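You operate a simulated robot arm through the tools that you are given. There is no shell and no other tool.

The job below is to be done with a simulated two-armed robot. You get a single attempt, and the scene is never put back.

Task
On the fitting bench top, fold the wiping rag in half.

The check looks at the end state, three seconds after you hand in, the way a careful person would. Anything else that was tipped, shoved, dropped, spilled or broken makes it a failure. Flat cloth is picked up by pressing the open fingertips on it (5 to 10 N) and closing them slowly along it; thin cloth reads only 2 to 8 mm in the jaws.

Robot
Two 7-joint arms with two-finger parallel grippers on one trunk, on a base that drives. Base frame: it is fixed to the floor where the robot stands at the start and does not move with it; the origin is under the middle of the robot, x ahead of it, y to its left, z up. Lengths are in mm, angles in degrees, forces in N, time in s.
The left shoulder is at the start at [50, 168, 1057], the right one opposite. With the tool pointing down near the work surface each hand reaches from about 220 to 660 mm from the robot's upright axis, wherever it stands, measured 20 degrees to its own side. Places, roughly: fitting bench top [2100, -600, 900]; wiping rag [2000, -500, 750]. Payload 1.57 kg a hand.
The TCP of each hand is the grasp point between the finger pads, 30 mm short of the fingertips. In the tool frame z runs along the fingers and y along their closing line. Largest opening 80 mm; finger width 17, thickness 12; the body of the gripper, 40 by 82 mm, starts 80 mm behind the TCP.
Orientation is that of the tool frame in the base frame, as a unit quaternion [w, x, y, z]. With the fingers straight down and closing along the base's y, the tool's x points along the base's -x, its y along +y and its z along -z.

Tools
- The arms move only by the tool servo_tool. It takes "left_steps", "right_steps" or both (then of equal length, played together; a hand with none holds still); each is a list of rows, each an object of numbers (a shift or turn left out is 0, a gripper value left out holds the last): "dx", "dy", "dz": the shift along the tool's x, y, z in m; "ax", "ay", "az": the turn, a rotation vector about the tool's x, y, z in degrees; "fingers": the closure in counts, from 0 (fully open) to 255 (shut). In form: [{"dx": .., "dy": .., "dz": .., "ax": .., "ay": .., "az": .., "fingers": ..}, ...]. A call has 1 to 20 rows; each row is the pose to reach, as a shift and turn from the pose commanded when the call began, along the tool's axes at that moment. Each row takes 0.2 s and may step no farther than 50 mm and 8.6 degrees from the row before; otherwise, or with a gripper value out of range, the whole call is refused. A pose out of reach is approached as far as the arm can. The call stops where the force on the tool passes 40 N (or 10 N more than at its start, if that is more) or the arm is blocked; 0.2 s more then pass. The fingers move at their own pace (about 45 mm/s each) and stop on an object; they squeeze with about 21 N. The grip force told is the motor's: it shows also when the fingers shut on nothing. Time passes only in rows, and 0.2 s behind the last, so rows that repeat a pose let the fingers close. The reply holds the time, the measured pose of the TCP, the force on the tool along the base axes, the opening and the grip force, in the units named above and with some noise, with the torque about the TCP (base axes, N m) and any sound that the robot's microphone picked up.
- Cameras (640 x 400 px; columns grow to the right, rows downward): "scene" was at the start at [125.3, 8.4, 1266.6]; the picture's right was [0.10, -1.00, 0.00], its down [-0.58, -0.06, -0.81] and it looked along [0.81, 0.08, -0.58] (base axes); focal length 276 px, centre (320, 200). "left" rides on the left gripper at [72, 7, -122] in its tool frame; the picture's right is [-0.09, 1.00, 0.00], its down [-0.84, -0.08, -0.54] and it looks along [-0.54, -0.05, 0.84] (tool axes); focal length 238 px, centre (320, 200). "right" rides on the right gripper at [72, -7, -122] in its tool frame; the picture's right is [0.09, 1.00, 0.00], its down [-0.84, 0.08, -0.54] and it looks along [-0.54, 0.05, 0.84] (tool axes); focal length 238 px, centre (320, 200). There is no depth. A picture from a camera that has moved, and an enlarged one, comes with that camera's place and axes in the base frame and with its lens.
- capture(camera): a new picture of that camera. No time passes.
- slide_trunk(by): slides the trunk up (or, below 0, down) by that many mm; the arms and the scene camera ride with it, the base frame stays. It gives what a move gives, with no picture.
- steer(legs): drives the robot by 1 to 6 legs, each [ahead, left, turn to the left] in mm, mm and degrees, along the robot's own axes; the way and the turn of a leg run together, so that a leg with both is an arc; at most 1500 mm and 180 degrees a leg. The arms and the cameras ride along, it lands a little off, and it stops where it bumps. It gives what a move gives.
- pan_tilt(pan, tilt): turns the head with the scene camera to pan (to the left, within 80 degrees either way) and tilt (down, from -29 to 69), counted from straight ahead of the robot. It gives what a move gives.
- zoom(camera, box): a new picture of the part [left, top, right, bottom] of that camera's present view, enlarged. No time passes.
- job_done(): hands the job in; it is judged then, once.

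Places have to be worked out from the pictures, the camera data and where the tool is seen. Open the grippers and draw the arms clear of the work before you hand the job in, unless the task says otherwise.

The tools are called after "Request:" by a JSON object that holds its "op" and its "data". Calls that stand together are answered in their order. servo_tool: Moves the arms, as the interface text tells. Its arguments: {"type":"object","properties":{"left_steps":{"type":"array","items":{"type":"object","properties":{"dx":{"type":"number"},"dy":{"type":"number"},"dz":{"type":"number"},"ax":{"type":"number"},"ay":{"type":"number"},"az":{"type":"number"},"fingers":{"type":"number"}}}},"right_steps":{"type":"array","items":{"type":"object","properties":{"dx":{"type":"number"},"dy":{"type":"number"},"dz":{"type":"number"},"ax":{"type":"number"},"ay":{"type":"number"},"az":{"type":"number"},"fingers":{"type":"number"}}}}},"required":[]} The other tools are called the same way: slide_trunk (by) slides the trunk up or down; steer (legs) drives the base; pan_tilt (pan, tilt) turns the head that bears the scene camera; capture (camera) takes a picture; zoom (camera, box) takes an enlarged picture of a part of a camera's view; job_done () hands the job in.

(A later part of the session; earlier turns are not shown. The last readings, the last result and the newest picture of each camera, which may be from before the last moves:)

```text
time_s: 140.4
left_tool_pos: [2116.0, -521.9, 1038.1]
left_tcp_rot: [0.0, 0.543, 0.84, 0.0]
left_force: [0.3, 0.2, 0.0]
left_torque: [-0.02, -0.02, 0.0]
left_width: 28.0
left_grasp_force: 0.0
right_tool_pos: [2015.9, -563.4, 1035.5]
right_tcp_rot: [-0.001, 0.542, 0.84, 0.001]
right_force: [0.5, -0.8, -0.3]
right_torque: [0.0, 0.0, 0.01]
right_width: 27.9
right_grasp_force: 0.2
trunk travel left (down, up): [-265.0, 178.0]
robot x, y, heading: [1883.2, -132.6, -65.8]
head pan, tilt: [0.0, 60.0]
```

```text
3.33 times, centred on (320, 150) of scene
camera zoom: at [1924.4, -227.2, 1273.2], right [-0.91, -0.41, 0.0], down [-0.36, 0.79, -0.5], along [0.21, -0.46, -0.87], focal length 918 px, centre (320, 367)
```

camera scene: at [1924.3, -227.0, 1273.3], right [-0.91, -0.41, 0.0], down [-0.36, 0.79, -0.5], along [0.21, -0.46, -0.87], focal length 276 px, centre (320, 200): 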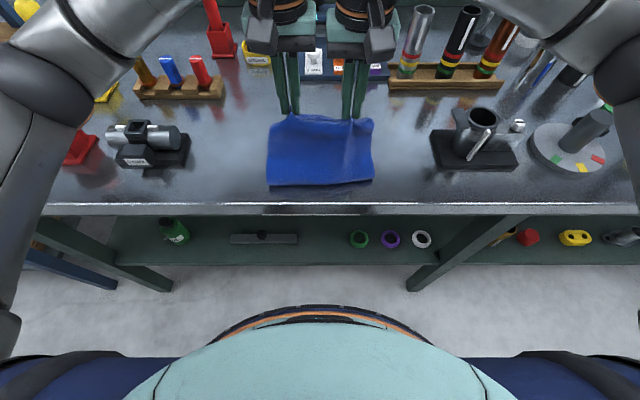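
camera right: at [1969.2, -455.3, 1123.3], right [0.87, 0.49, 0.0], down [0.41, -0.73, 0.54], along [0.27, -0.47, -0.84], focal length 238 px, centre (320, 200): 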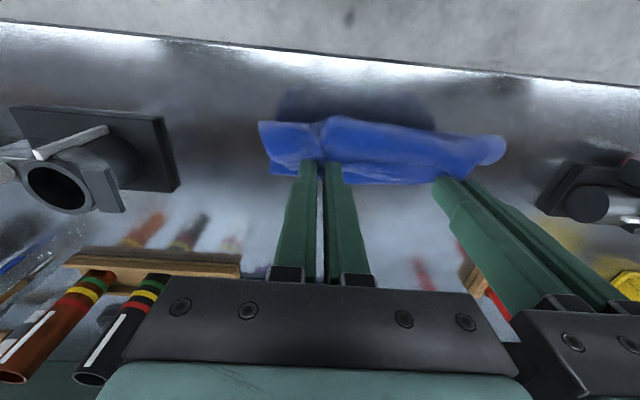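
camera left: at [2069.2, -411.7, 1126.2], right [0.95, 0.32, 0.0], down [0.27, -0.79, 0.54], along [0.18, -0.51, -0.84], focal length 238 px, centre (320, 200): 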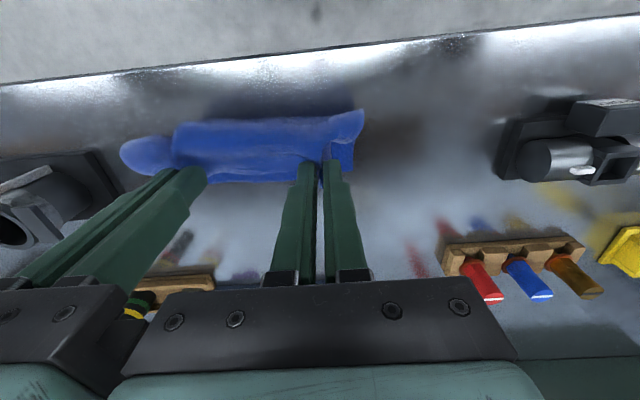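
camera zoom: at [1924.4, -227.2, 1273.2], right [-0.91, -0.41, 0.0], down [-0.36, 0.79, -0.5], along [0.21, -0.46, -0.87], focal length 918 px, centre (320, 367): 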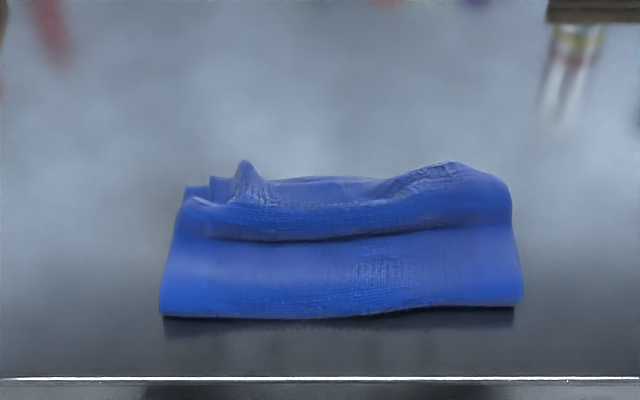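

The rag now lies folded with both edges on the far side and the crease toward me; some slack stands up as a wave and two gathers near the edge. I look closer before smoothing it.

Request:
{"op": "zoom", "data": {"camera": "scene", "box": [270, 120, 374, 185]}}

Request:
{"op": "zoom", "data": {"camera": "left", "box": [150, 20, 360, 150]}}

Request:
{"op": "zoom", "data": {"camera": "right", "box": [260, 30, 480, 160]}}

```text
6.15 times, centred on (322, 152) of scene
camera zoom: at [1924.4, -227.2, 1273.2], right [-0.91, -0.41, 0.0], down [-0.36, 0.79, -0.5], along [0.21, -0.46, -0.87], focal length 1696 px, centre (308, 492)
```

zoom: 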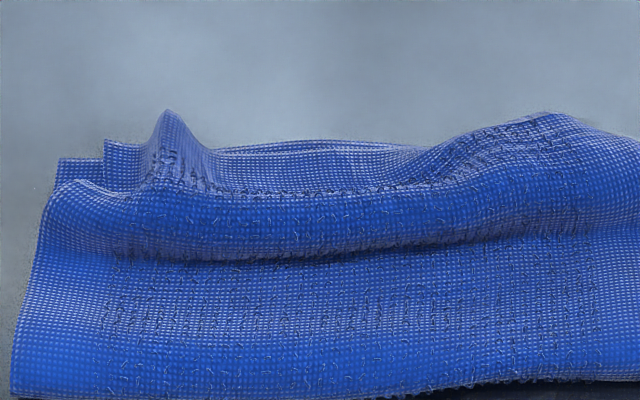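

```text
3.05 times, centred on (255, 85) of left
camera zoom: at [2093.2, -452.4, 1161.9], right [0.95, 0.32, 0.0], down [0.27, -0.8, 0.54], along [0.18, -0.51, -0.84], focal length 726 px, centre (518, 550)
```

zoom: 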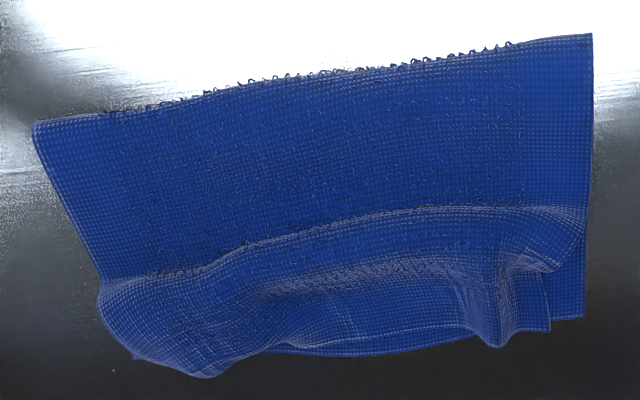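

```text
2.91 times, centred on (370, 95) of right
camera zoom: at [1980.7, -501.2, 1158.6], right [0.87, 0.49, 0.0], down [0.42, -0.73, 0.54], along [0.27, -0.47, -0.84], focal length 693 px, centre (174, 506)
```

zoom: 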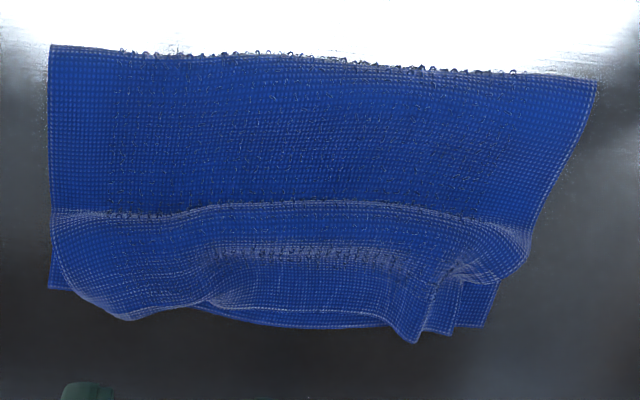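

Edges line up within about 10–15 mm; the left gather at l≈50 holds the top's left corner in at l≈65 while the lower one is at 84. With closed fingers I will press near the two top corners and draw them gently apart; first I position above them.

Request:
{"op": "servo_tool", "data": {"left_steps": [{"dy": 0.004, "dz": 0.03, "fingers": 255}, {"dy": 0.009, "dz": 0.065, "fingers": 255}, {"dx": 0, "dy": 0.009, "dz": 0.095}, {"dx": 0, "dy": 0.009, "dz": 0.115}, {"dx": 0, "dy": 0.009, "dz": 0.125}, {"dx": 0, "dy": 0.009, "dz": 0.129}, {"dx": 0, "dy": 0.009, "dz": 0.129}], "right_steps": [{"dy": -0.018, "dz": 0.03, "fingers": 255}, {"dy": -0.035, "dz": 0.065, "fingers": 255}, {"dx": 0, "dy": -0.035, "dz": 0.095}, {"dx": 0, "dy": -0.035, "dz": 0.115}, {"dx": 0, "dy": -0.035, "dz": 0.124}, {"dx": 0, "dy": -0.035, "dz": 0.127}, {"dx": 0, "dy": -0.035, "dz": 0.127}]}}

Request:
{"op": "zoom", "data": {"camera": "left", "box": [160, 60, 440, 230]}}

Request:
{"op": "zoom", "data": {"camera": "right", "box": [220, 60, 500, 230]}}

```text
time_s: 142.0
left_tool_pos: [2123.3, -520.6, 909.5]
left_tcp_rot: [0.0, 0.543, 0.84, 0.0]
left_force: [-0.5, 0.3, 0.6]
left_torque: [-0.01, 0.01, 0.02]
left_width: 0.0
left_grasp_force: 21.1
right_tool_pos: [1980.6, -579.1, 909.3]
right_tcp_rot: [-0.001, 0.543, 0.84, 0.0]
right_force: [0.1, -0.2, -0.3]
right_torque: [0.0, -0.03, 0.0]
right_width: 0.0
right_grasp_force: 21.0
trunk travel left (down, up): [-265.0, 178.0]
robot x, y, heading: [1883.4, -132.2, -65.5]
head pan, tilt: [0.0, 60.0]
```

```text
2.29 times, centred on (300, 145) of left
camera zoom: at [2100.5, -451.6, 1032.7], right [0.95, 0.32, 0.0], down [0.27, -0.79, 0.54], along [0.18, -0.51, -0.84], focal length 545 px, centre (366, 326)
```

zoom: 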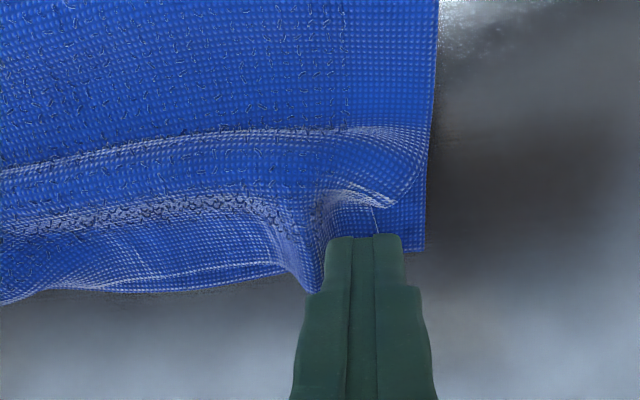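

```text
2.29 times, centred on (360, 145) of right
camera zoom: at [1944.8, -517.4, 1032.5], right [0.87, 0.49, 0.0], down [0.42, -0.73, 0.54], along [0.27, -0.47, -0.84], focal length 545 px, centre (229, 326)
```

zoom: 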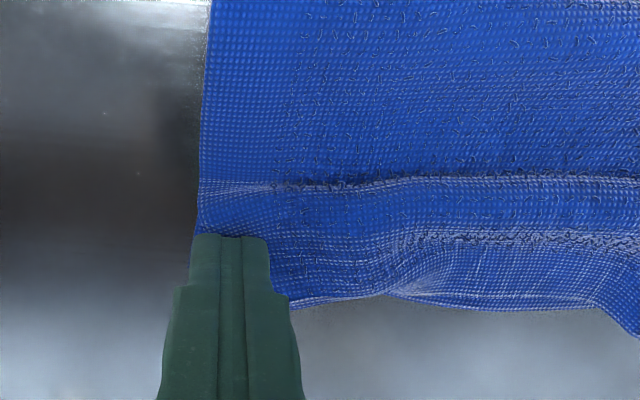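

Both are well placed. I press down about 11 mm and draw the corners apart.

Request:
{"op": "servo_tool", "data": {"left_steps": [{"dz": 0.005}, {"dz": 0.009}, {"dz": 0.0115}, {"dz": 0.013}, {"dy": 0.003, "dz": 0.013}, {"dy": 0.007, "dz": 0.013}, {"dy": 0.011, "dz": 0.013}, {"dy": 0.015, "dz": 0.013}, {"dy": 0.018, "dz": 0.013}], "right_steps": [{"dz": 0.005}, {"dz": 0.009}, {"dz": 0.0115}, {"dz": 0.013}, {"dy": -0.002, "dz": 0.013}, {"dy": -0.004, "dz": 0.013}, {"dy": -0.006, "dz": 0.013}, {"dy": -0.008, "dz": 0.013}, {"dy": -0.01, "dz": 0.013}]}}

Request:
{"op": "zoom", "data": {"camera": "left", "box": [160, 60, 440, 230]}}

Request:
{"op": "zoom", "data": {"camera": "right", "box": [220, 60, 500, 230]}}

```text
time_s: 144.0
left_tool_pos: [2138.6, -513.3, 895.6]
left_tcp_rot: [0.001, 0.543, 0.839, 0.0]
left_force: [-3.2, 0.0, 8.8]
left_torque: [-0.02, 0.14, 0.0]
left_width: 0.0
left_grasp_force: 21.4
right_tool_pos: [1972.4, -583.3, 899.6]
right_tcp_rot: [-0.001, 0.543, 0.84, 0.001]
right_force: [-0.2, -0.3, 0.1]
right_torque: [-0.03, 0.01, 0.01]
right_width: 0.0
right_grasp_force: 21.2
trunk travel left (down, up): [-265.0, 178.0]
robot x, y, heading: [1880.6, -130.6, -65.8]
head pan, tilt: [0.0, 60.0]
```

```text
2.29 times, centred on (300, 145) of left
camera zoom: at [2116.7, -444.0, 1018.1], right [0.95, 0.32, 0.0], down [0.27, -0.79, 0.54], along [0.18, -0.51, -0.84], focal length 545 px, centre (366, 326)
```

zoom: 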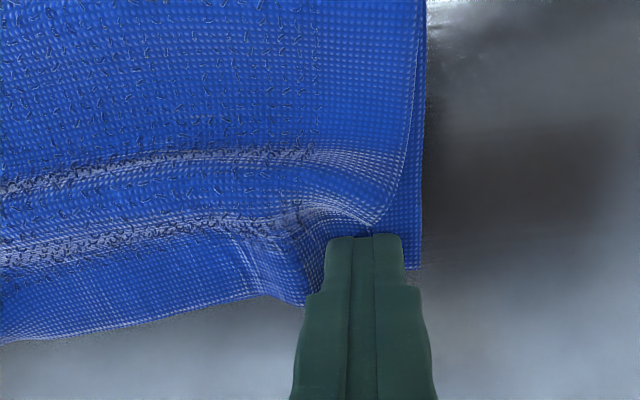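

```text
2.29 times, centred on (360, 145) of right
camera zoom: at [1936.9, -521.3, 1020.6], right [0.87, 0.49, 0.0], down [0.41, -0.73, 0.54], along [0.27, -0.47, -0.84], focal length 545 px, centre (229, 326)
```

zoom: 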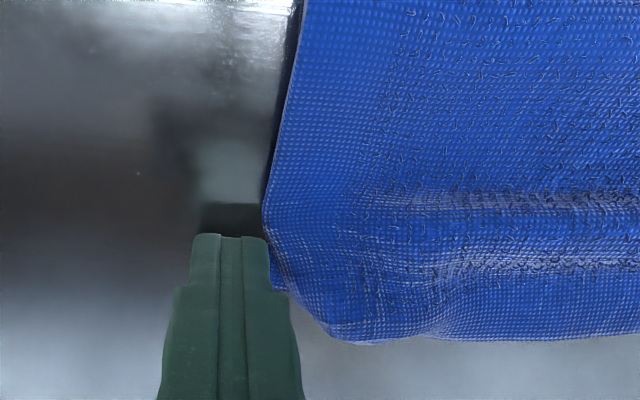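

The left drag moved the whole rag because the right finger missed its corner. I set the right onto its corner first, keeping the left pressed, then draw apart again.

Request:
{"op": "servo_tool", "data": {"left_steps": [{"dz": 0}, {"dz": 0}, {"dz": 0}, {"dz": 0}, {"dz": 0}, {"dz": 0}, {"dz": 0}, {"dz": 0}, {"dy": 0.002}, {"dy": 0.004}, {"dy": 0.006}, {"dy": 0.008}], "right_steps": [{"dz": -0.01}, {"dz": -0.016}, {"dy": 0.014, "dz": -0.016}, {"dy": 0.027, "dz": -0.016}, {"dy": 0.027, "dz": -0.008}, {"dy": 0.027, "dz": -0.001}, {"dy": 0.027, "dz": 0.003}, {"dy": 0.027, "dz": 0.005}, {"dy": 0.024, "dz": 0.005}, {"dy": 0.02, "dz": 0.005}, {"dy": 0.016, "dz": 0.005}, {"dy": 0.012, "dz": 0.005}]}}

Request:
{"op": "zoom", "data": {"camera": "left", "box": [160, 60, 440, 230]}}

Request:
{"op": "zoom", "data": {"camera": "right", "box": [220, 60, 500, 230]}}

```text
time_s: 146.6
left_tool_pos: [2149.2, -507.3, 895.0]
left_tcp_rot: [0.001, 0.543, 0.84, 0.0]
left_force: [-3.5, -2.5, 7.0]
left_torque: [-0.09, 0.15, -0.02]
left_width: 0.3
left_grasp_force: 20.4
right_tool_pos: [1983.5, -577.5, 894.1]
right_tcp_rot: [0.001, 0.543, 0.84, -0.001]
right_force: [8.4, 3.6, 16.5]
right_torque: [0.13, -0.35, 0.0]
right_width: 0.0
right_grasp_force: 21.1
trunk travel left (down, up): [-265.0, 178.0]
robot x, y, heading: [1882.4, -125.7, -65.8]
head pan, tilt: [0.0, 60.0]
```

```text
2.29 times, centred on (300, 145) of left
camera zoom: at [2125.2, -439.2, 1018.0], right [0.95, 0.33, 0.0], down [0.27, -0.79, 0.54], along [0.18, -0.51, -0.84], focal length 545 px, centre (366, 326)
```

zoom: 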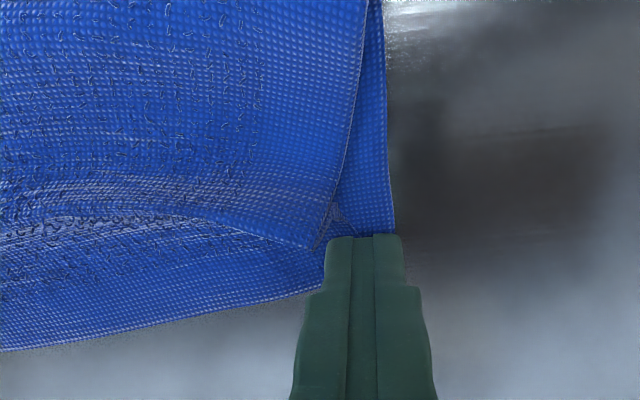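

```text
2.29 times, centred on (360, 145) of right
camera zoom: at [1948.6, -515.3, 1016.9], right [0.87, 0.49, 0.0], down [0.41, -0.73, 0.54], along [0.27, -0.47, -0.84], focal length 545 px, centre (229, 326)
```

zoom: 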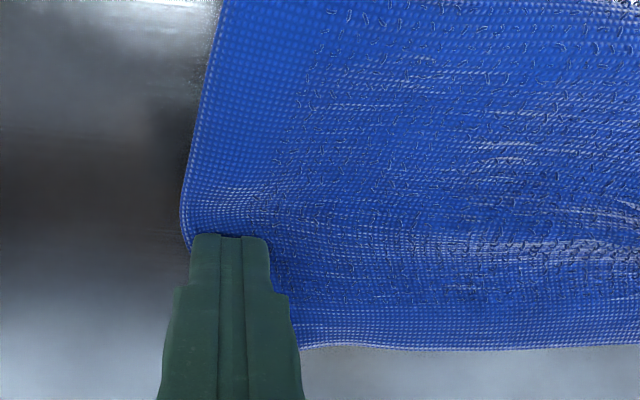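

The right side is now flat; the left finger slid onto the lower layer. I lift both hands to look again.

Request:
{"op": "servo_tool", "data": {"left_steps": [{"dz": -0.01}, {"dz": -0.04}, {"dz": -0.08}, {"dz": -0.12}, {"dz": -0.14}], "right_steps": [{"dz": -0.01}, {"dz": -0.04}, {"dz": -0.08}, {"dz": -0.12}, {"dz": -0.14}]}}

Request:
{"op": "zoom", "data": {"camera": "scene", "box": [260, 115, 390, 190]}}

Request:
{"op": "zoom", "data": {"camera": "left", "box": [120, 20, 400, 190]}}

Request:
{"op": "zoom", "data": {"camera": "right", "box": [240, 20, 520, 190]}}

```text
time_s: 147.8
left_tool_pos: [2146.5, -509.2, 1036.7]
left_tcp_rot: [0.0, 0.543, 0.84, -0.001]
left_force: [-0.3, -0.3, 0.4]
left_torque: [0.02, 0.01, 0.01]
left_width: 0.1
left_grasp_force: 20.9
right_tool_pos: [1982.9, -577.9, 1033.9]
right_tcp_rot: [-0.001, 0.543, 0.84, 0.0]
right_force: [-0.2, -1.0, -0.1]
right_torque: [0.01, -0.03, -0.03]
right_width: 0.0
right_grasp_force: 21.0
trunk travel left (down, up): [-265.0, 178.0]
robot x, y, heading: [1882.8, -129.4, -65.8]
head pan, tilt: [0.0, 60.0]
```

```text
4.92 times, centred on (325, 152) of scene
camera zoom: at [1924.3, -226.8, 1273.2], right [-0.91, -0.41, 0.0], down [-0.36, 0.79, -0.5], along [0.21, -0.46, -0.87], focal length 1356 px, centre (295, 434)
```

zoom: 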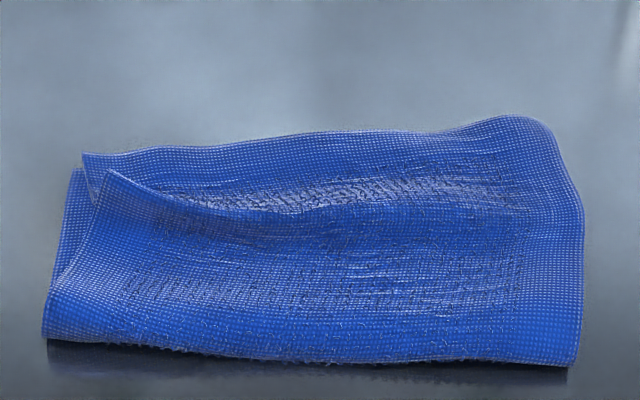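

```text
2.29 times, centred on (260, 105) of left
camera zoom: at [2123.9, -439.8, 1159.5], right [0.95, 0.32, 0.0], down [0.27, -0.79, 0.54], along [0.18, -0.51, -0.84], focal length 545 px, centre (457, 417)
```

zoom: 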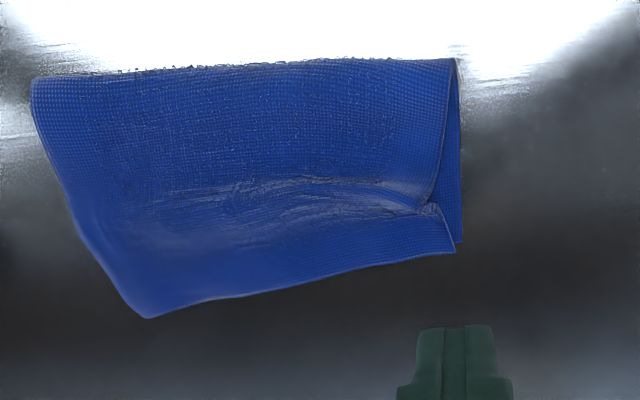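

```text
2.29 times, centred on (380, 105) of right
camera zoom: at [1948.4, -515.8, 1155.2], right [0.87, 0.49, 0.0], down [0.42, -0.73, 0.54], along [0.27, -0.47, -0.84], focal length 545 px, centre (183, 417)
```

zoom: 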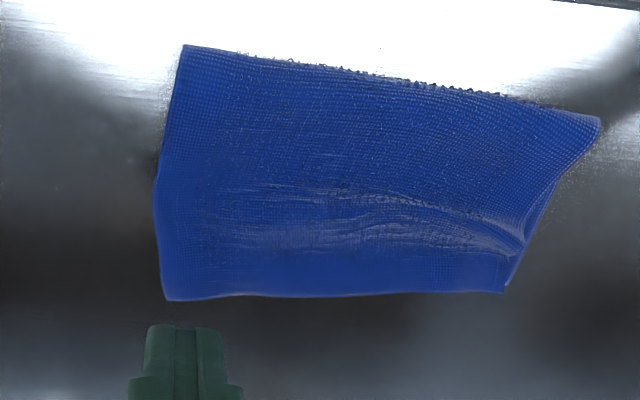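

The top is now almost flat, but measuring shows the drag shifted things: lower layer about 85 mm, upper about 130 mm, with the top's right corner overshooting by ~28 mm. I will regrip the top edge, lift it a little and set it down over the lower edge again; first I move over it.

Request:
{"op": "servo_tool", "data": {"left_steps": [{"dx": -0.004, "dy": -0.02, "fingers": 160}, {"dx": -0.007, "dy": -0.041}, {"dx": -0.007, "dy": -0.041, "dz": 0.04}, {"dx": -0.007, "dy": -0.041, "dz": 0.08}, {"dx": -0.007, "dy": -0.041, "dz": 0.11}, {"dx": -0.007, "dy": -0.041, "dz": 0.125}, {"dx": -0.007, "dy": -0.041, "dz": 0.13}, {"dx": -0.007, "dy": -0.041, "dz": 0.13}], "right_steps": [{"dx": -0.012, "dy": 0.02, "fingers": 160}, {"dx": -0.023, "dy": 0.039}, {"dx": -0.023, "dy": 0.039, "dz": 0.04}, {"dx": -0.023, "dy": 0.039, "dz": 0.08}, {"dx": -0.023, "dy": 0.039, "dz": 0.108}, {"dx": -0.023, "dy": 0.039, "dz": 0.122}, {"dx": -0.023, "dy": 0.039, "dz": 0.127}, {"dx": -0.023, "dy": 0.039, "dz": 0.127}]}}

Request:
{"op": "zoom", "data": {"camera": "left", "box": [160, 60, 440, 230]}}

Request:
{"op": "zoom", "data": {"camera": "right", "box": [220, 60, 500, 230]}}

```text
time_s: 149.6
left_tool_pos: [2112.2, -532.5, 905.5]
left_tcp_rot: [0.0, 0.543, 0.839, 0.0]
left_force: [0.1, -0.2, 0.5]
left_torque: [0.03, 0.01, -0.03]
left_width: 29.9
left_grasp_force: 0.0
right_tool_pos: [2027.1, -584.1, 906.8]
right_tcp_rot: [-0.001, 0.544, 0.839, 0.0]
right_force: [0.3, -0.3, 0.3]
right_torque: [0.02, -0.04, 0.01]
right_width: 29.7
right_grasp_force: 0.1
trunk travel left (down, up): [-265.0, 178.0]
robot x, y, heading: [1882.9, -130.4, -65.4]
head pan, tilt: [0.0, 60.0]
```

```text
2.29 times, centred on (300, 145) of left
camera zoom: at [2089.4, -464.3, 1028.3], right [0.95, 0.32, 0.0], down [0.27, -0.79, 0.54], along [0.18, -0.51, -0.84], focal length 545 px, centre (366, 326)
```

zoom: 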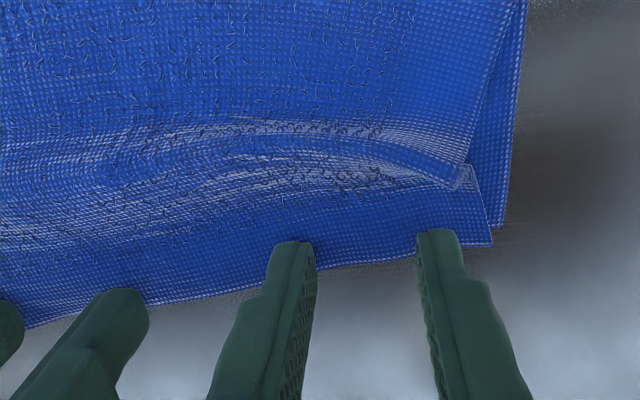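

```text
2.29 times, centred on (360, 145) of right
camera zoom: at [1992.1, -521.7, 1027.8], right [0.87, 0.49, 0.0], down [0.41, -0.73, 0.54], along [0.27, -0.47, -0.84], focal length 545 px, centre (229, 326)
```

zoom: 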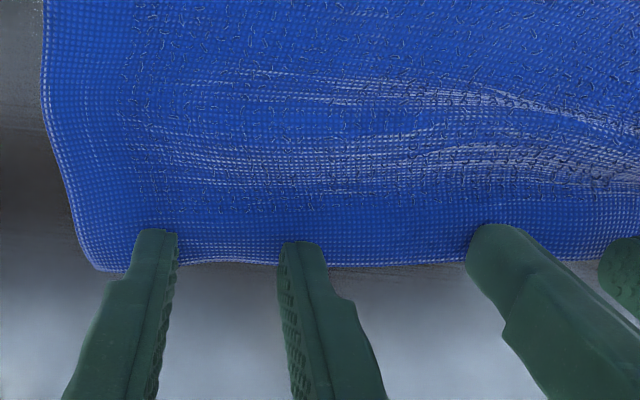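

Both hands sit about 8–10 mm inside the edge with good side margins. I shift the left 3 mm in, press down and check the force.

Request:
{"op": "servo_tool", "data": {"left_steps": [{"dx": 0.003, "dz": 0.004}, {"dx": 0.003, "dz": 0.007}, {"dx": 0.003, "dz": 0.009}, {"dx": 0.003, "dz": 0.0105}, {"dx": 0.003, "dz": 0.0105}], "right_steps": [{"dz": 0.004}, {"dz": 0.007}, {"dz": 0.01}, {"dz": 0.012}, {"dz": 0.012}]}}

```text
time_s: 150.8
left_tool_pos: [2111.0, -528.3, 896.0]
left_tcp_rot: [0.001, 0.543, 0.84, -0.001]
left_force: [-0.7, -2.8, 5.9]
left_torque: [-0.05, 0.01, -0.01]
left_width: 30.0
left_grasp_force: 0.2
right_tool_pos: [2027.8, -583.5, 895.6]
right_tcp_rot: [0.0, 0.542, 0.84, -0.001]
right_force: [-0.2, 2.0, 6.2]
right_torque: [0.13, -0.01, 0.03]
right_width: 29.8
right_grasp_force: 0.1
trunk travel left (down, up): [-265.0, 178.0]
robot x, y, heading: [1879.9, -129.3, -65.9]
head pan, tilt: [0.0, 60.0]
```

Both press at about 6 N. I close them slowly.

Request:
{"op": "servo_tool", "data": {"left_steps": [{"dz": 0.001, "fingers": 160}, {"dz": 0.001, "fingers": 165}, {"dz": 0.001, "fingers": 170}, {"dz": 0.001, "fingers": 175}, {"dz": 0.001, "fingers": 180}, {"dz": 0.001, "fingers": 185}, {"dz": 0.001, "fingers": 190}, {"dz": 0.001, "fingers": 195}, {"dz": 0.001, "fingers": 200}, {"dz": 0.001, "fingers": 205}, {"dz": 0.001, "fingers": 210}, {"dz": 0.001, "fingers": 215}, {"dz": 0.001, "fingers": 220}, {"dz": 0.001, "fingers": 226}, {"dz": 0.001, "fingers": 232}, {"dz": 0.001, "fingers": 238}, {"dz": 0.001, "fingers": 246}, {"dz": 0.001, "fingers": 255}, {"dz": 0.001, "fingers": 255}], "right_steps": [{"dz": 0.001, "fingers": 160}, {"dz": 0.001, "fingers": 165}, {"dz": 0.001, "fingers": 170}, {"dz": 0.001, "fingers": 175}, {"dz": 0.001, "fingers": 180}, {"dz": 0.001, "fingers": 185}, {"dz": 0.001, "fingers": 190}, {"dz": 0.001, "fingers": 195}, {"dz": 0.001, "fingers": 200}, {"dz": 0.001, "fingers": 205}, {"dz": 0.001, "fingers": 210}, {"dz": 0.001, "fingers": 215}, {"dz": 0.001, "fingers": 220}, {"dz": 0.001, "fingers": 226}, {"dz": 0.001, "fingers": 232}, {"dz": 0.001, "fingers": 238}, {"dz": 0.001, "fingers": 246}, {"dz": 0.001, "fingers": 255}, {"dz": 0.001, "fingers": 255}]}}

Request:
{"op": "zoom", "data": {"camera": "left", "box": [120, 60, 400, 230]}}

Request:
{"op": "zoom", "data": {"camera": "right", "box": [220, 60, 500, 230]}}

```text
time_s: 154.8
left_tool_pos: [2112.4, -528.2, 894.8]
left_tcp_rot: [0.002, 0.543, 0.84, -0.001]
left_force: [0.5, -0.1, 15.8]
left_torque: [0.09, 0.04, 0.0]
left_width: 0.0
left_grasp_force: 21.3
right_tool_pos: [2027.0, -582.6, 895.9]
right_tcp_rot: [0.001, 0.542, 0.84, -0.001]
right_force: [6.0, 3.6, 19.6]
right_torque: [0.09, -0.22, -0.03]
right_width: 5.9
right_grasp_force: 20.9
trunk travel left (down, up): [-265.0, 178.0]
robot x, y, heading: [1884.2, -129.8, -66.0]
head pan, tilt: [0.0, 60.0]
```

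```text
2.29 times, centred on (260, 145) of left
camera zoom: at [2088.7, -458.3, 1018.0], right [0.95, 0.33, 0.0], down [0.27, -0.79, 0.54], along [0.18, -0.51, -0.84], focal length 545 px, centre (457, 326)
```

zoom: 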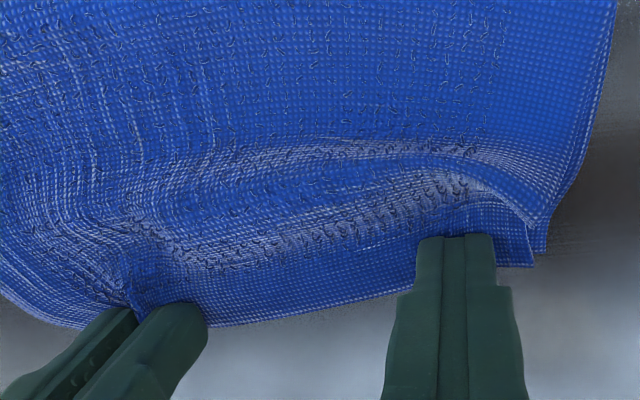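

```text
2.29 times, centred on (360, 145) of right
camera zoom: at [1992.5, -519.8, 1017.2], right [0.87, 0.49, 0.0], down [0.41, -0.73, 0.54], along [0.27, -0.47, -0.84], focal length 545 px, centre (229, 326)
```

zoom: 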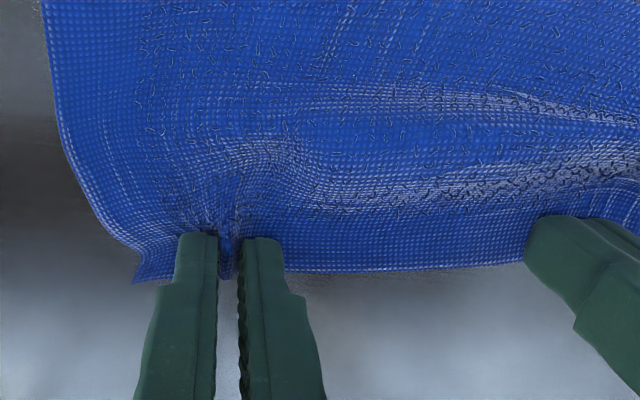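

The right holds (5.9 mm); the left closed on nothing. I lift the left, reopen to 28 mm, shift it inward and press again.

Request:
{"op": "servo_tool", "data": {"left_steps": [{"dz": -0.006}, {"dz": -0.013}, {"dx": 0.003, "dy": -0.003, "dz": -0.013, "fingers": 166}, {"dx": 0.003, "dy": -0.003, "dz": -0.013}, {"dx": 0.003, "dy": -0.003, "dz": -0.013}, {"dx": 0.003, "dy": -0.003, "dz": -0.007}, {"dx": 0.003, "dy": -0.003, "dz": -0.004}, {"dx": 0.003, "dy": -0.003, "dz": -0.002}, {"dx": 0.003, "dy": -0.003, "dz": -0.002}]}}

Request:
{"op": "zoom", "data": {"camera": "left", "box": [120, 60, 400, 230]}}

```text
time_s: 156.8
left_tool_pos: [2107.8, -526.7, 897.4]
left_tcp_rot: [0.002, 0.543, 0.84, -0.001]
left_force: [-0.7, 0.0, 3.8]
left_torque: [0.03, 0.0, 0.0]
left_width: 27.8
left_grasp_force: 0.0
right_tool_pos: [2026.8, -581.9, 895.4]
right_tcp_rot: [0.001, 0.542, 0.84, 0.001]
right_force: [2.1, 3.5, 23.4]
right_torque: [0.12, -0.14, 0.0]
right_width: 5.5
right_grasp_force: 21.6
trunk travel left (down, up): [-265.0, 178.0]
robot x, y, heading: [1880.2, -130.9, -65.9]
head pan, tilt: [0.0, 60.0]
```

```text
2.29 times, centred on (260, 145) of left
camera zoom: at [2085.0, -457.7, 1019.9], right [0.95, 0.32, 0.0], down [0.27, -0.79, 0.55], along [0.18, -0.52, -0.84], focal length 545 px, centre (457, 326)
```

zoom: 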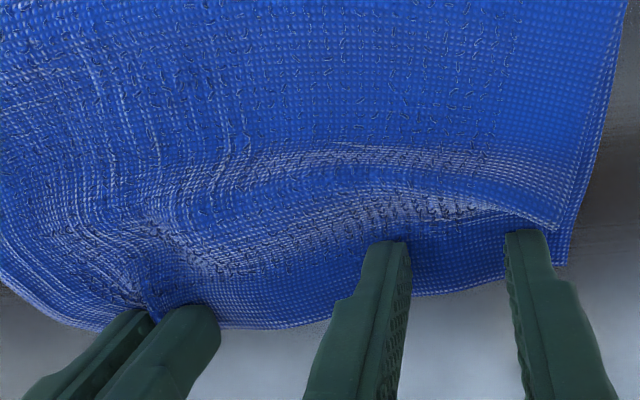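

The outer finger has only ~5 mm to the corner, so I narrow to 24 mm, shift another 4 mm inward, press and close slowly.

Request:
{"op": "servo_tool", "data": {"left_steps": [{"dz": -0.008}, {"dy": -0.004, "dz": -0.008, "fingers": 178}, {"dy": -0.004, "dz": -0.002, "fingers": 178}, {"dy": -0.004, "dz": 0.001}, {"dy": -0.004, "dz": 0.0015}, {"dy": -0.004, "dz": 0.0015, "fingers": 178}, {"dy": -0.004, "dz": 0.0015, "fingers": 183}, {"dy": -0.004, "dz": 0.0015, "fingers": 188}, {"dy": -0.004, "dz": 0.0015, "fingers": 193}, {"dy": -0.004, "dz": 0.0015, "fingers": 198}, {"dy": -0.004, "dz": 0.0015, "fingers": 203}, {"dy": -0.004, "dz": 0.0015, "fingers": 208}, {"dy": -0.004, "dz": 0.0015, "fingers": 213}, {"dy": -0.004, "dz": 0.0015, "fingers": 218}, {"dy": -0.004, "dz": 0.0015, "fingers": 224}, {"dy": -0.004, "dz": 0.0015, "fingers": 230}, {"dy": -0.004, "dz": 0.0015, "fingers": 238}, {"dy": -0.004, "dz": 0.0015, "fingers": 246}, {"dy": -0.004, "dz": 0.0015, "fingers": 255}, {"dy": -0.004, "dz": 0.0015, "fingers": 255}]}}

Request:
{"op": "zoom", "data": {"camera": "left", "box": [120, 60, 400, 230]}}

```text
time_s: 161.0
left_tool_pos: [2103.7, -528.5, 895.9]
left_tcp_rot: [0.001, 0.543, 0.84, -0.001]
left_force: [-0.3, 0.0, 14.5]
left_torque: [0.05, 0.01, 0.01]
left_width: 0.0
left_grasp_force: 20.4
right_tool_pos: [2027.1, -582.5, 896.2]
right_tcp_rot: [0.001, 0.542, 0.84, 0.0]
right_force: [4.9, 0.8, 21.4]
right_torque: [0.03, -0.17, -0.02]
right_width: 5.5
right_grasp_force: 21.5
trunk travel left (down, up): [-265.0, 178.0]
robot x, y, heading: [1882.5, -129.2, -65.7]
head pan, tilt: [0.0, 60.0]
```

```text
2.29 times, centred on (260, 145) of left
camera zoom: at [2081.0, -458.2, 1018.2], right [0.95, 0.32, 0.0], down [0.27, -0.79, 0.54], along [0.18, -0.52, -0.84], focal length 545 px, centre (457, 326)
```

zoom: 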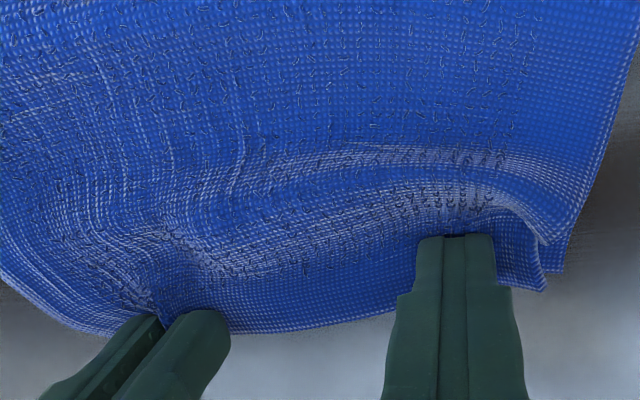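

The left won't catch here, but it isn't needed: the right holds the overshooting corner. I raise the left away, and with the right lift that corner slightly, bring it back 20 mm over the lower edge and press it down there as a pin.

Request:
{"op": "servo_tool", "data": {"left_steps": [{"dz": -0.012}, {"dz": -0.04}, {"dz": -0.08}, {"dz": -0.1}, {"dz": -0.1}, {"dz": -0.1}, {"dz": -0.1}, {"dz": -0.1}, {"dz": -0.1}], "right_steps": [{"dz": -0.008}, {"dz": -0.016}, {"dx": 0.006, "dz": -0.02}, {"dx": 0.012, "dz": -0.02}, {"dx": 0.018, "dz": -0.018}, {"dx": 0.02, "dz": -0.012}, {"dx": 0.02, "dz": -0.006}, {"dx": 0.02, "dz": -0.002}, {"dx": 0.02, "dz": -0.001}]}}

Request:
{"op": "zoom", "data": {"camera": "left", "box": [80, 20, 400, 220]}}

Request:
{"op": "zoom", "data": {"camera": "right", "box": [220, 20, 540, 220]}}

Request:
{"op": "zoom", "data": {"camera": "scene", "box": [260, 100, 390, 190]}}

```text
time_s: 163.0
left_tool_pos: [2101.1, -528.5, 993.4]
left_tcp_rot: [0.001, 0.543, 0.84, -0.001]
left_force: [0.3, 1.0, 0.0]
left_torque: [0.0, -0.01, -0.03]
left_width: 0.0
left_grasp_force: 21.1
right_tool_pos: [2020.4, -564.7, 897.4]
right_tcp_rot: [0.003, 0.542, 0.84, -0.001]
right_force: [-2.0, -0.2, 24.4]
right_torque: [0.04, 0.07, 0.0]
right_width: 4.4
right_grasp_force: 21.3
trunk travel left (down, up): [-265.0, 178.0]
robot x, y, heading: [1879.6, -129.9, -65.7]
head pan, tilt: [0.0, 60.0]
```

```text
2.00 times, centred on (240, 120) of left
camera zoom: at [2078.3, -458.6, 1117.4], right [0.95, 0.32, 0.0], down [0.27, -0.79, 0.54], along [0.18, -0.51, -0.84], focal length 477 px, centre (480, 360)
```

zoom: 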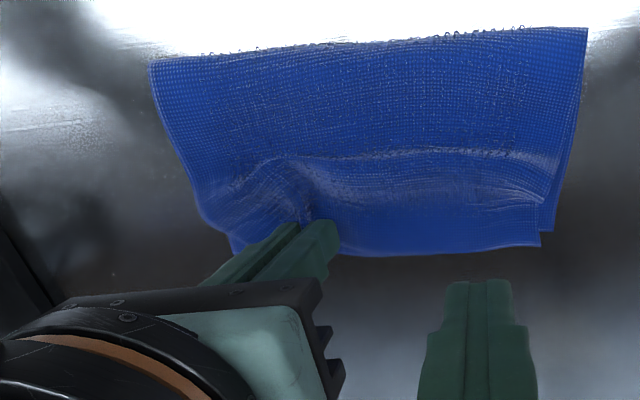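

```text
2.00 times, centred on (380, 120) of right
camera zoom: at [1985.1, -502.9, 1019.2], right [0.87, 0.49, 0.0], down [0.41, -0.73, 0.55], along [0.27, -0.47, -0.84], focal length 477 px, centre (200, 360)
```

zoom: 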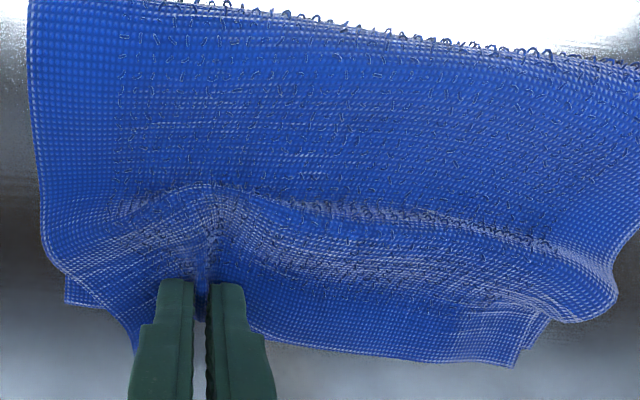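

```text
4.44 times, centred on (325, 145) of scene
camera zoom: at [1923.6, -225.3, 1273.9], right [-0.91, -0.41, 0.0], down [-0.36, 0.79, -0.5], along [0.21, -0.46, -0.87], focal length 1224 px, centre (298, 444)
```

zoom: 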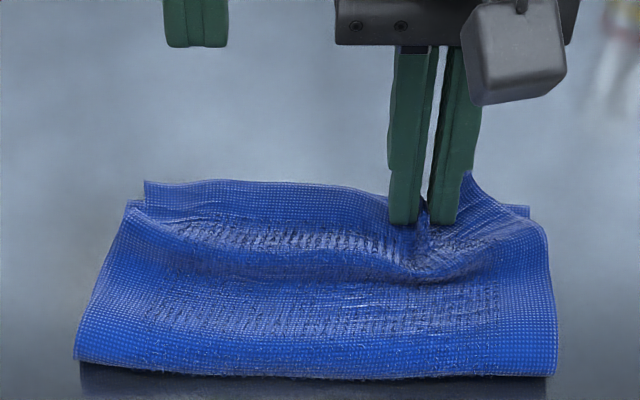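

Now the top edge lies over the lower edge all along, with the right hand pinning it (24 N); about 28 mm of slack remains as a wave near the edge. With the left hand open wide I press in front of the wave and draw the top toward the crease.

Request:
{"op": "servo_tool", "data": {"left_steps": [{"dx": 0.015, "dy": 0.003, "dz": 0.02, "fingers": 64}, {"dx": 0.03, "dy": 0.006, "dz": 0.05, "fingers": 64}, {"dx": 0.04, "dy": 0.006, "dz": 0.075}, {"dx": 0.04, "dy": 0.006, "dz": 0.087}, {"dx": 0.04, "dy": 0.006, "dz": 0.093}, {"dx": 0.04, "dy": 0.006, "dz": 0.0955}, {"dx": 0.04, "dy": 0.006, "dz": 0.0955}]}}

Request:
{"op": "zoom", "data": {"camera": "left", "box": [80, 20, 400, 220]}}

```text
time_s: 164.6
left_tool_pos: [2091.9, -490.0, 900.4]
left_tcp_rot: [0.001, 0.543, 0.84, 0.0]
left_force: [-0.3, 0.2, 0.7]
left_torque: [-0.01, 0.04, 0.01]
left_width: 60.0
left_grasp_force: 0.1
right_tool_pos: [2021.1, -565.3, 897.1]
right_tcp_rot: [0.003, 0.543, 0.84, 0.0]
right_force: [-0.9, -1.2, 28.5]
right_torque: [-0.03, 0.01, 0.01]
right_width: 4.2
right_grasp_force: 20.7
trunk travel left (down, up): [-265.0, 178.0]
robot x, y, heading: [1884.9, -133.2, -65.9]
head pan, tilt: [0.0, 60.0]
```

```text
2.00 times, centred on (240, 120) of left
camera zoom: at [2069.2, -420.5, 1023.1], right [0.95, 0.32, 0.0], down [0.27, -0.79, 0.54], along [0.18, -0.51, -0.84], focal length 477 px, centre (480, 360)
```

zoom: 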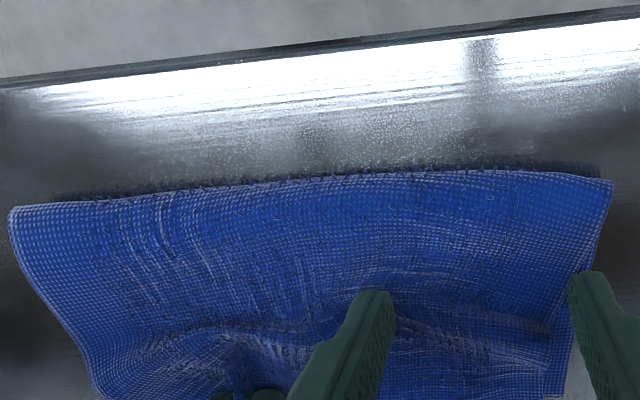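

The outer finger is at the rag's side, so I narrow the hand to about 44 mm, press lightly and draw 32 mm toward the crease.

Request:
{"op": "servo_tool", "data": {"left_steps": [{"dz": -0.004, "fingers": 115}, {"dz": -0.004, "fingers": 115}, {"dz": -0.001}, {"dz": 0.0015}, {"dz": 0.003}, {"dx": 0.004, "dz": 0.0035}, {"dx": 0.009, "dz": 0.0035}, {"dx": 0.014, "dz": 0.0035}, {"dx": 0.019, "dz": 0.0035}, {"dx": 0.024, "dz": 0.0035}, {"dx": 0.028, "dz": 0.0035}, {"dx": 0.032, "dz": 0.0035}]}}

Request:
{"op": "zoom", "data": {"camera": "left", "box": [80, 20, 400, 220]}}

Request:
{"op": "zoom", "data": {"camera": "scene", "box": [250, 100, 390, 195]}}

Request:
{"op": "zoom", "data": {"camera": "right", "box": [220, 20, 540, 220]}}

```text
time_s: 167.2
left_tool_pos: [2079.9, -460.2, 897.2]
left_tcp_rot: [0.002, 0.542, 0.84, -0.002]
left_force: [0.3, -5.2, 6.8]
left_torque: [-0.14, 0.0, 0.04]
left_width: 43.8
left_grasp_force: 0.1
right_tool_pos: [2021.0, -565.1, 896.4]
right_tcp_rot: [0.003, 0.543, 0.84, 0.0]
right_force: [-0.3, -2.0, 26.9]
right_torque: [-0.02, 0.01, 0.04]
right_width: 4.4
right_grasp_force: 21.1
trunk travel left (down, up): [-265.0, 178.0]
robot x, y, heading: [1883.2, -130.2, -66.0]
head pan, tilt: [0.0, 60.0]
```

```text
2.00 times, centred on (240, 120) of left
camera zoom: at [2058.2, -391.1, 1019.1], right [0.95, 0.33, 0.0], down [0.27, -0.79, 0.54], along [0.18, -0.51, -0.84], focal length 477 px, centre (480, 360)
```

zoom: 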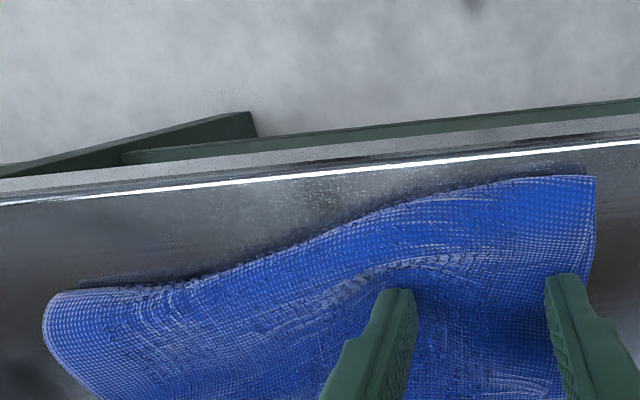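

```text
4.21 times, centred on (320, 148) of scene
camera zoom: at [1923.5, -225.3, 1273.6], right [-0.91, -0.41, 0.0], down [-0.36, 0.79, -0.5], along [0.21, -0.46, -0.86], focal length 1160 px, centre (320, 421)
```

zoom: 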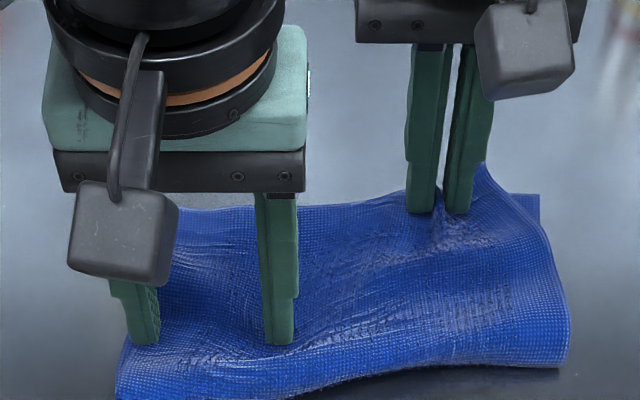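

```text
2.00 times, centred on (380, 120) of right
camera zoom: at [1985.1, -502.8, 1018.8], right [0.87, 0.49, 0.0], down [0.41, -0.73, 0.55], along [0.27, -0.47, -0.84], focal length 477 px, centre (200, 360)
```

zoom: 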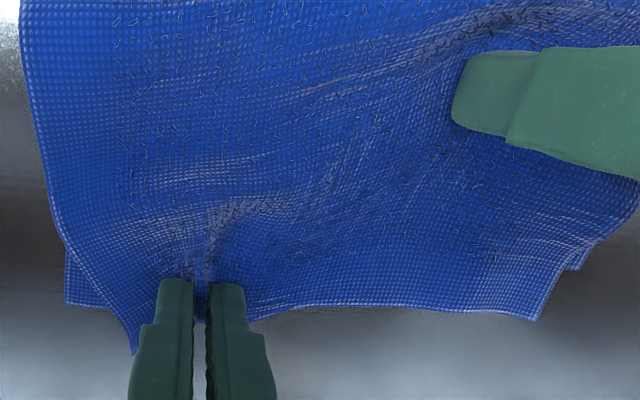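

The left part of the top is now smooth and the crease there moved toward me. Keeping the left pressed as a pin, I ease the right's pressure and open it slowly while spreading its gather outward.

Request:
{"op": "servo_tool", "data": {"right_steps": [{"dz": -0.004, "fingers": 255}, {"dz": -0.007, "fingers": 255}, {"dz": -0.007, "fingers": 246}, {"dy": -0.001, "dz": -0.007, "fingers": 238}, {"dy": -0.002, "dz": -0.007, "fingers": 230}, {"dy": -0.003, "dz": -0.007, "fingers": 222}, {"dy": -0.004, "dz": -0.007, "fingers": 214}, {"dy": -0.005, "dz": -0.007, "fingers": 206}, {"dy": -0.006, "dz": -0.007, "fingers": 198}, {"dy": -0.007, "dz": -0.007, "fingers": 190}, {"dy": -0.008, "dz": -0.007, "fingers": 182}, {"dy": -0.009, "dz": -0.007, "fingers": 174}, {"dy": -0.01, "dz": -0.007, "fingers": 166}, {"dy": -0.01, "dz": -0.007, "fingers": 160}]}}

Request:
{"op": "zoom", "data": {"camera": "right", "box": [220, 20, 540, 220]}}

Request:
{"op": "zoom", "data": {"camera": "scene", "box": [250, 100, 390, 195]}}

```text
time_s: 170.2
left_tool_pos: [2082.3, -461.0, 895.5]
left_tcp_rot: [0.001, 0.543, 0.84, 0.0]
left_force: [-1.1, 1.3, 9.8]
left_torque: [0.06, 0.03, 0.01]
left_width: 43.9
left_grasp_force: 0.1
right_tool_pos: [2010.4, -568.2, 903.0]
right_tcp_rot: [0.0, 0.543, 0.84, 0.0]
right_force: [0.7, 0.0, -0.4]
right_torque: [-0.05, -0.02, -0.03]
right_width: 30.0
right_grasp_force: 0.1
trunk travel left (down, up): [-265.0, 178.0]
robot x, y, heading: [1882.5, -127.8, -65.5]
head pan, tilt: [0.0, 60.0]
```

```text
2.00 times, centred on (380, 120) of right
camera zoom: at [1975.2, -506.9, 1023.5], right [0.87, 0.49, 0.0], down [0.41, -0.73, 0.54], along [0.27, -0.47, -0.84], focal length 477 px, centre (200, 360)
```

zoom: 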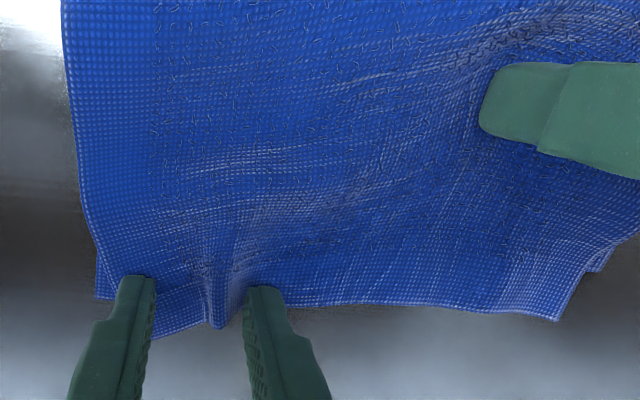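

```text
4.21 times, centred on (320, 148) of scene
camera zoom: at [1923.9, -226.3, 1273.4], right [-0.91, -0.41, 0.0], down [-0.36, 0.79, -0.5], along [0.21, -0.46, -0.87], focal length 1160 px, centre (320, 421)
```

zoom: 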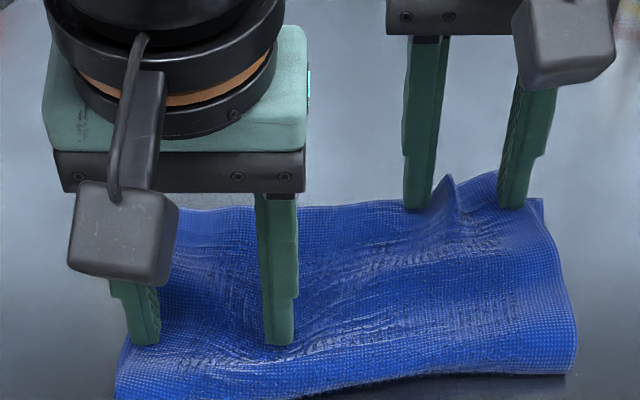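

A gather stands at the right. With the left still pinning, I close the right fingers above it, press just outside the gather and draw it outward to flatten it.

Request:
{"op": "servo_tool", "data": {"right_steps": [{"dz": -0.012}, {"dz": -0.025, "fingers": 255}, {"dy": -0.01, "dz": -0.025, "fingers": 255}, {"dy": -0.01, "dz": -0.025}, {"dy": -0.01, "dz": -0.015}, {"dy": -0.01, "dz": -0.004}, {"dy": -0.01, "dz": 0.004}, {"dy": -0.01, "dz": 0.007}, {"dy": -0.01, "dz": 0.009}, {"dy": -0.014, "dz": 0.009}, {"dy": -0.018, "dz": 0.009}, {"dy": -0.022, "dz": 0.009}, {"dy": -0.025, "dz": 0.009}]}}

Request:
{"op": "zoom", "data": {"camera": "right", "box": [220, 20, 540, 220]}}

```text
time_s: 173.0
left_tool_pos: [2082.0, -461.0, 896.1]
left_tcp_rot: [0.002, 0.544, 0.839, -0.002]
left_force: [-1.6, -4.1, 7.5]
left_torque: [-0.09, 0.07, 0.02]
left_width: 43.6
left_grasp_force: 0.0
right_tool_pos: [1989.5, -578.9, 895.0]
right_tcp_rot: [0.002, 0.542, 0.84, 0.0]
right_force: [7.7, 3.3, 21.8]
right_torque: [0.18, -0.21, -0.05]
right_width: 0.1
right_grasp_force: 21.5
trunk travel left (down, up): [-265.0, 178.0]
robot x, y, heading: [1883.6, -127.1, -65.7]
head pan, tilt: [0.0, 60.0]
```

```text
2.00 times, centred on (380, 120) of right
camera zoom: at [1953.1, -516.0, 1016.6], right [0.87, 0.49, 0.0], down [0.41, -0.73, 0.54], along [0.27, -0.47, -0.84], focal length 477 px, centre (200, 360)
```

zoom: 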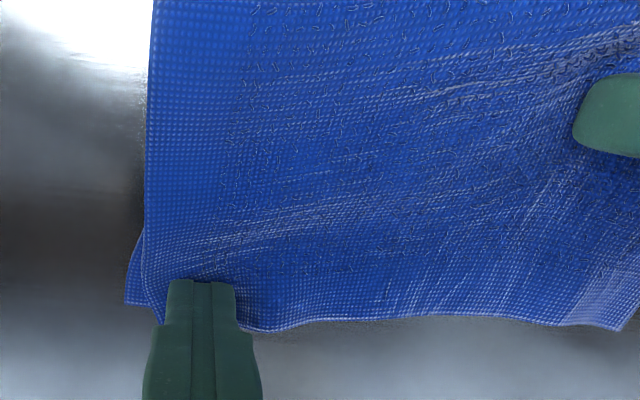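

The gather is flattened. I lift both hands clear and look at the whole.

Request:
{"op": "servo_tool", "data": {"left_steps": [{"dz": -0.01}, {"dz": -0.04}, {"dz": -0.08}, {"dz": -0.12}, {"dz": -0.15}, {"dz": -0.15}], "right_steps": [{"dz": -0.01}, {"dz": -0.04}, {"dz": -0.08}, {"dz": -0.12}, {"dz": -0.15}, {"dz": -0.15}]}}

Request:
{"op": "zoom", "data": {"camera": "scene", "box": [250, 110, 400, 205]}}

Request:
{"op": "zoom", "data": {"camera": "left", "box": [80, 20, 440, 240]}}

Request:
{"op": "zoom", "data": {"camera": "right", "box": [240, 10, 540, 190]}}

```text
time_s: 174.4
left_tool_pos: [2082.5, -461.5, 1045.1]
left_tcp_rot: [0.0, 0.543, 0.84, 0.0]
left_force: [0.4, -0.5, 0.0]
left_torque: [0.03, -0.03, 0.02]
left_width: 44.2
left_grasp_force: 0.1
right_tool_pos: [1987.7, -581.0, 1043.9]
right_tcp_rot: [-0.002, 0.542, 0.84, 0.0]
right_force: [-0.5, 0.0, 0.0]
right_torque: [0.03, 0.01, 0.02]
right_width: 0.3
right_grasp_force: 21.3
trunk travel left (down, up): [-265.0, 178.0]
robot x, y, heading: [1884.0, -129.8, -65.9]
head pan, tilt: [0.0, 60.0]
```

```text
4.21 times, centred on (325, 158) of scene
camera zoom: at [1924.4, -227.1, 1273.2], right [-0.91, -0.41, 0.0], down [-0.36, 0.79, -0.5], along [0.21, -0.46, -0.87], focal length 1160 px, centre (299, 379)
```

zoom: 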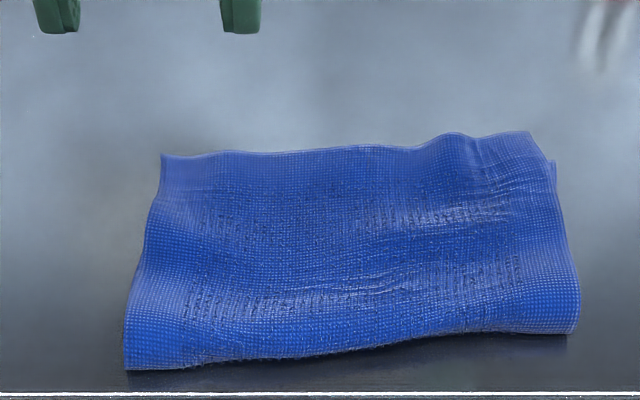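

```text
1.78 times, centred on (260, 130) of left
camera zoom: at [2059.3, -392.2, 1167.1], right [0.95, 0.33, 0.0], down [0.27, -0.8, 0.54], along [0.18, -0.51, -0.84], focal length 424 px, centre (427, 324)
```

zoom: 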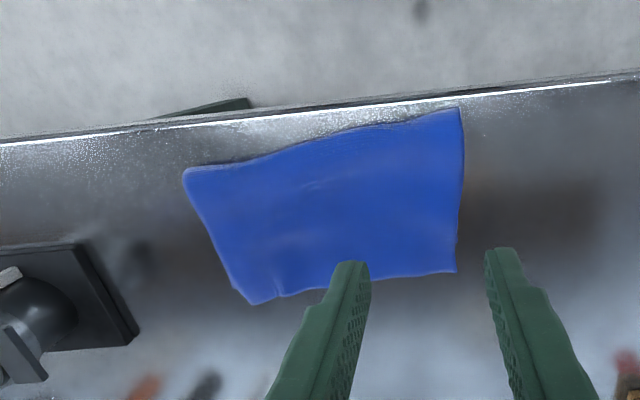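

```text
2.13 times, centred on (390, 100) of right
camera zoom: at [1952.8, -518.6, 1167.1], right [0.87, 0.49, 0.0], down [0.42, -0.73, 0.54], along [0.27, -0.47, -0.84], focal length 508 px, centre (171, 413)
```

zoom: 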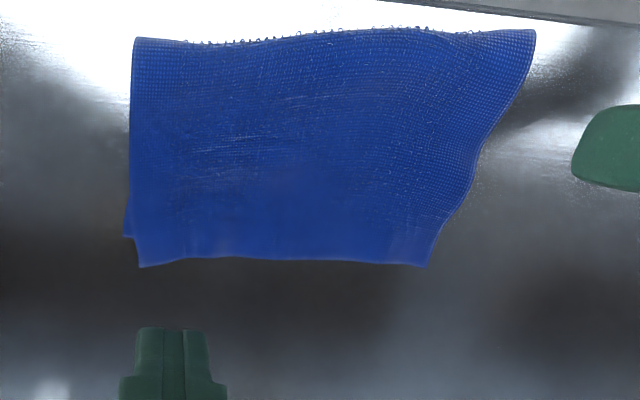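

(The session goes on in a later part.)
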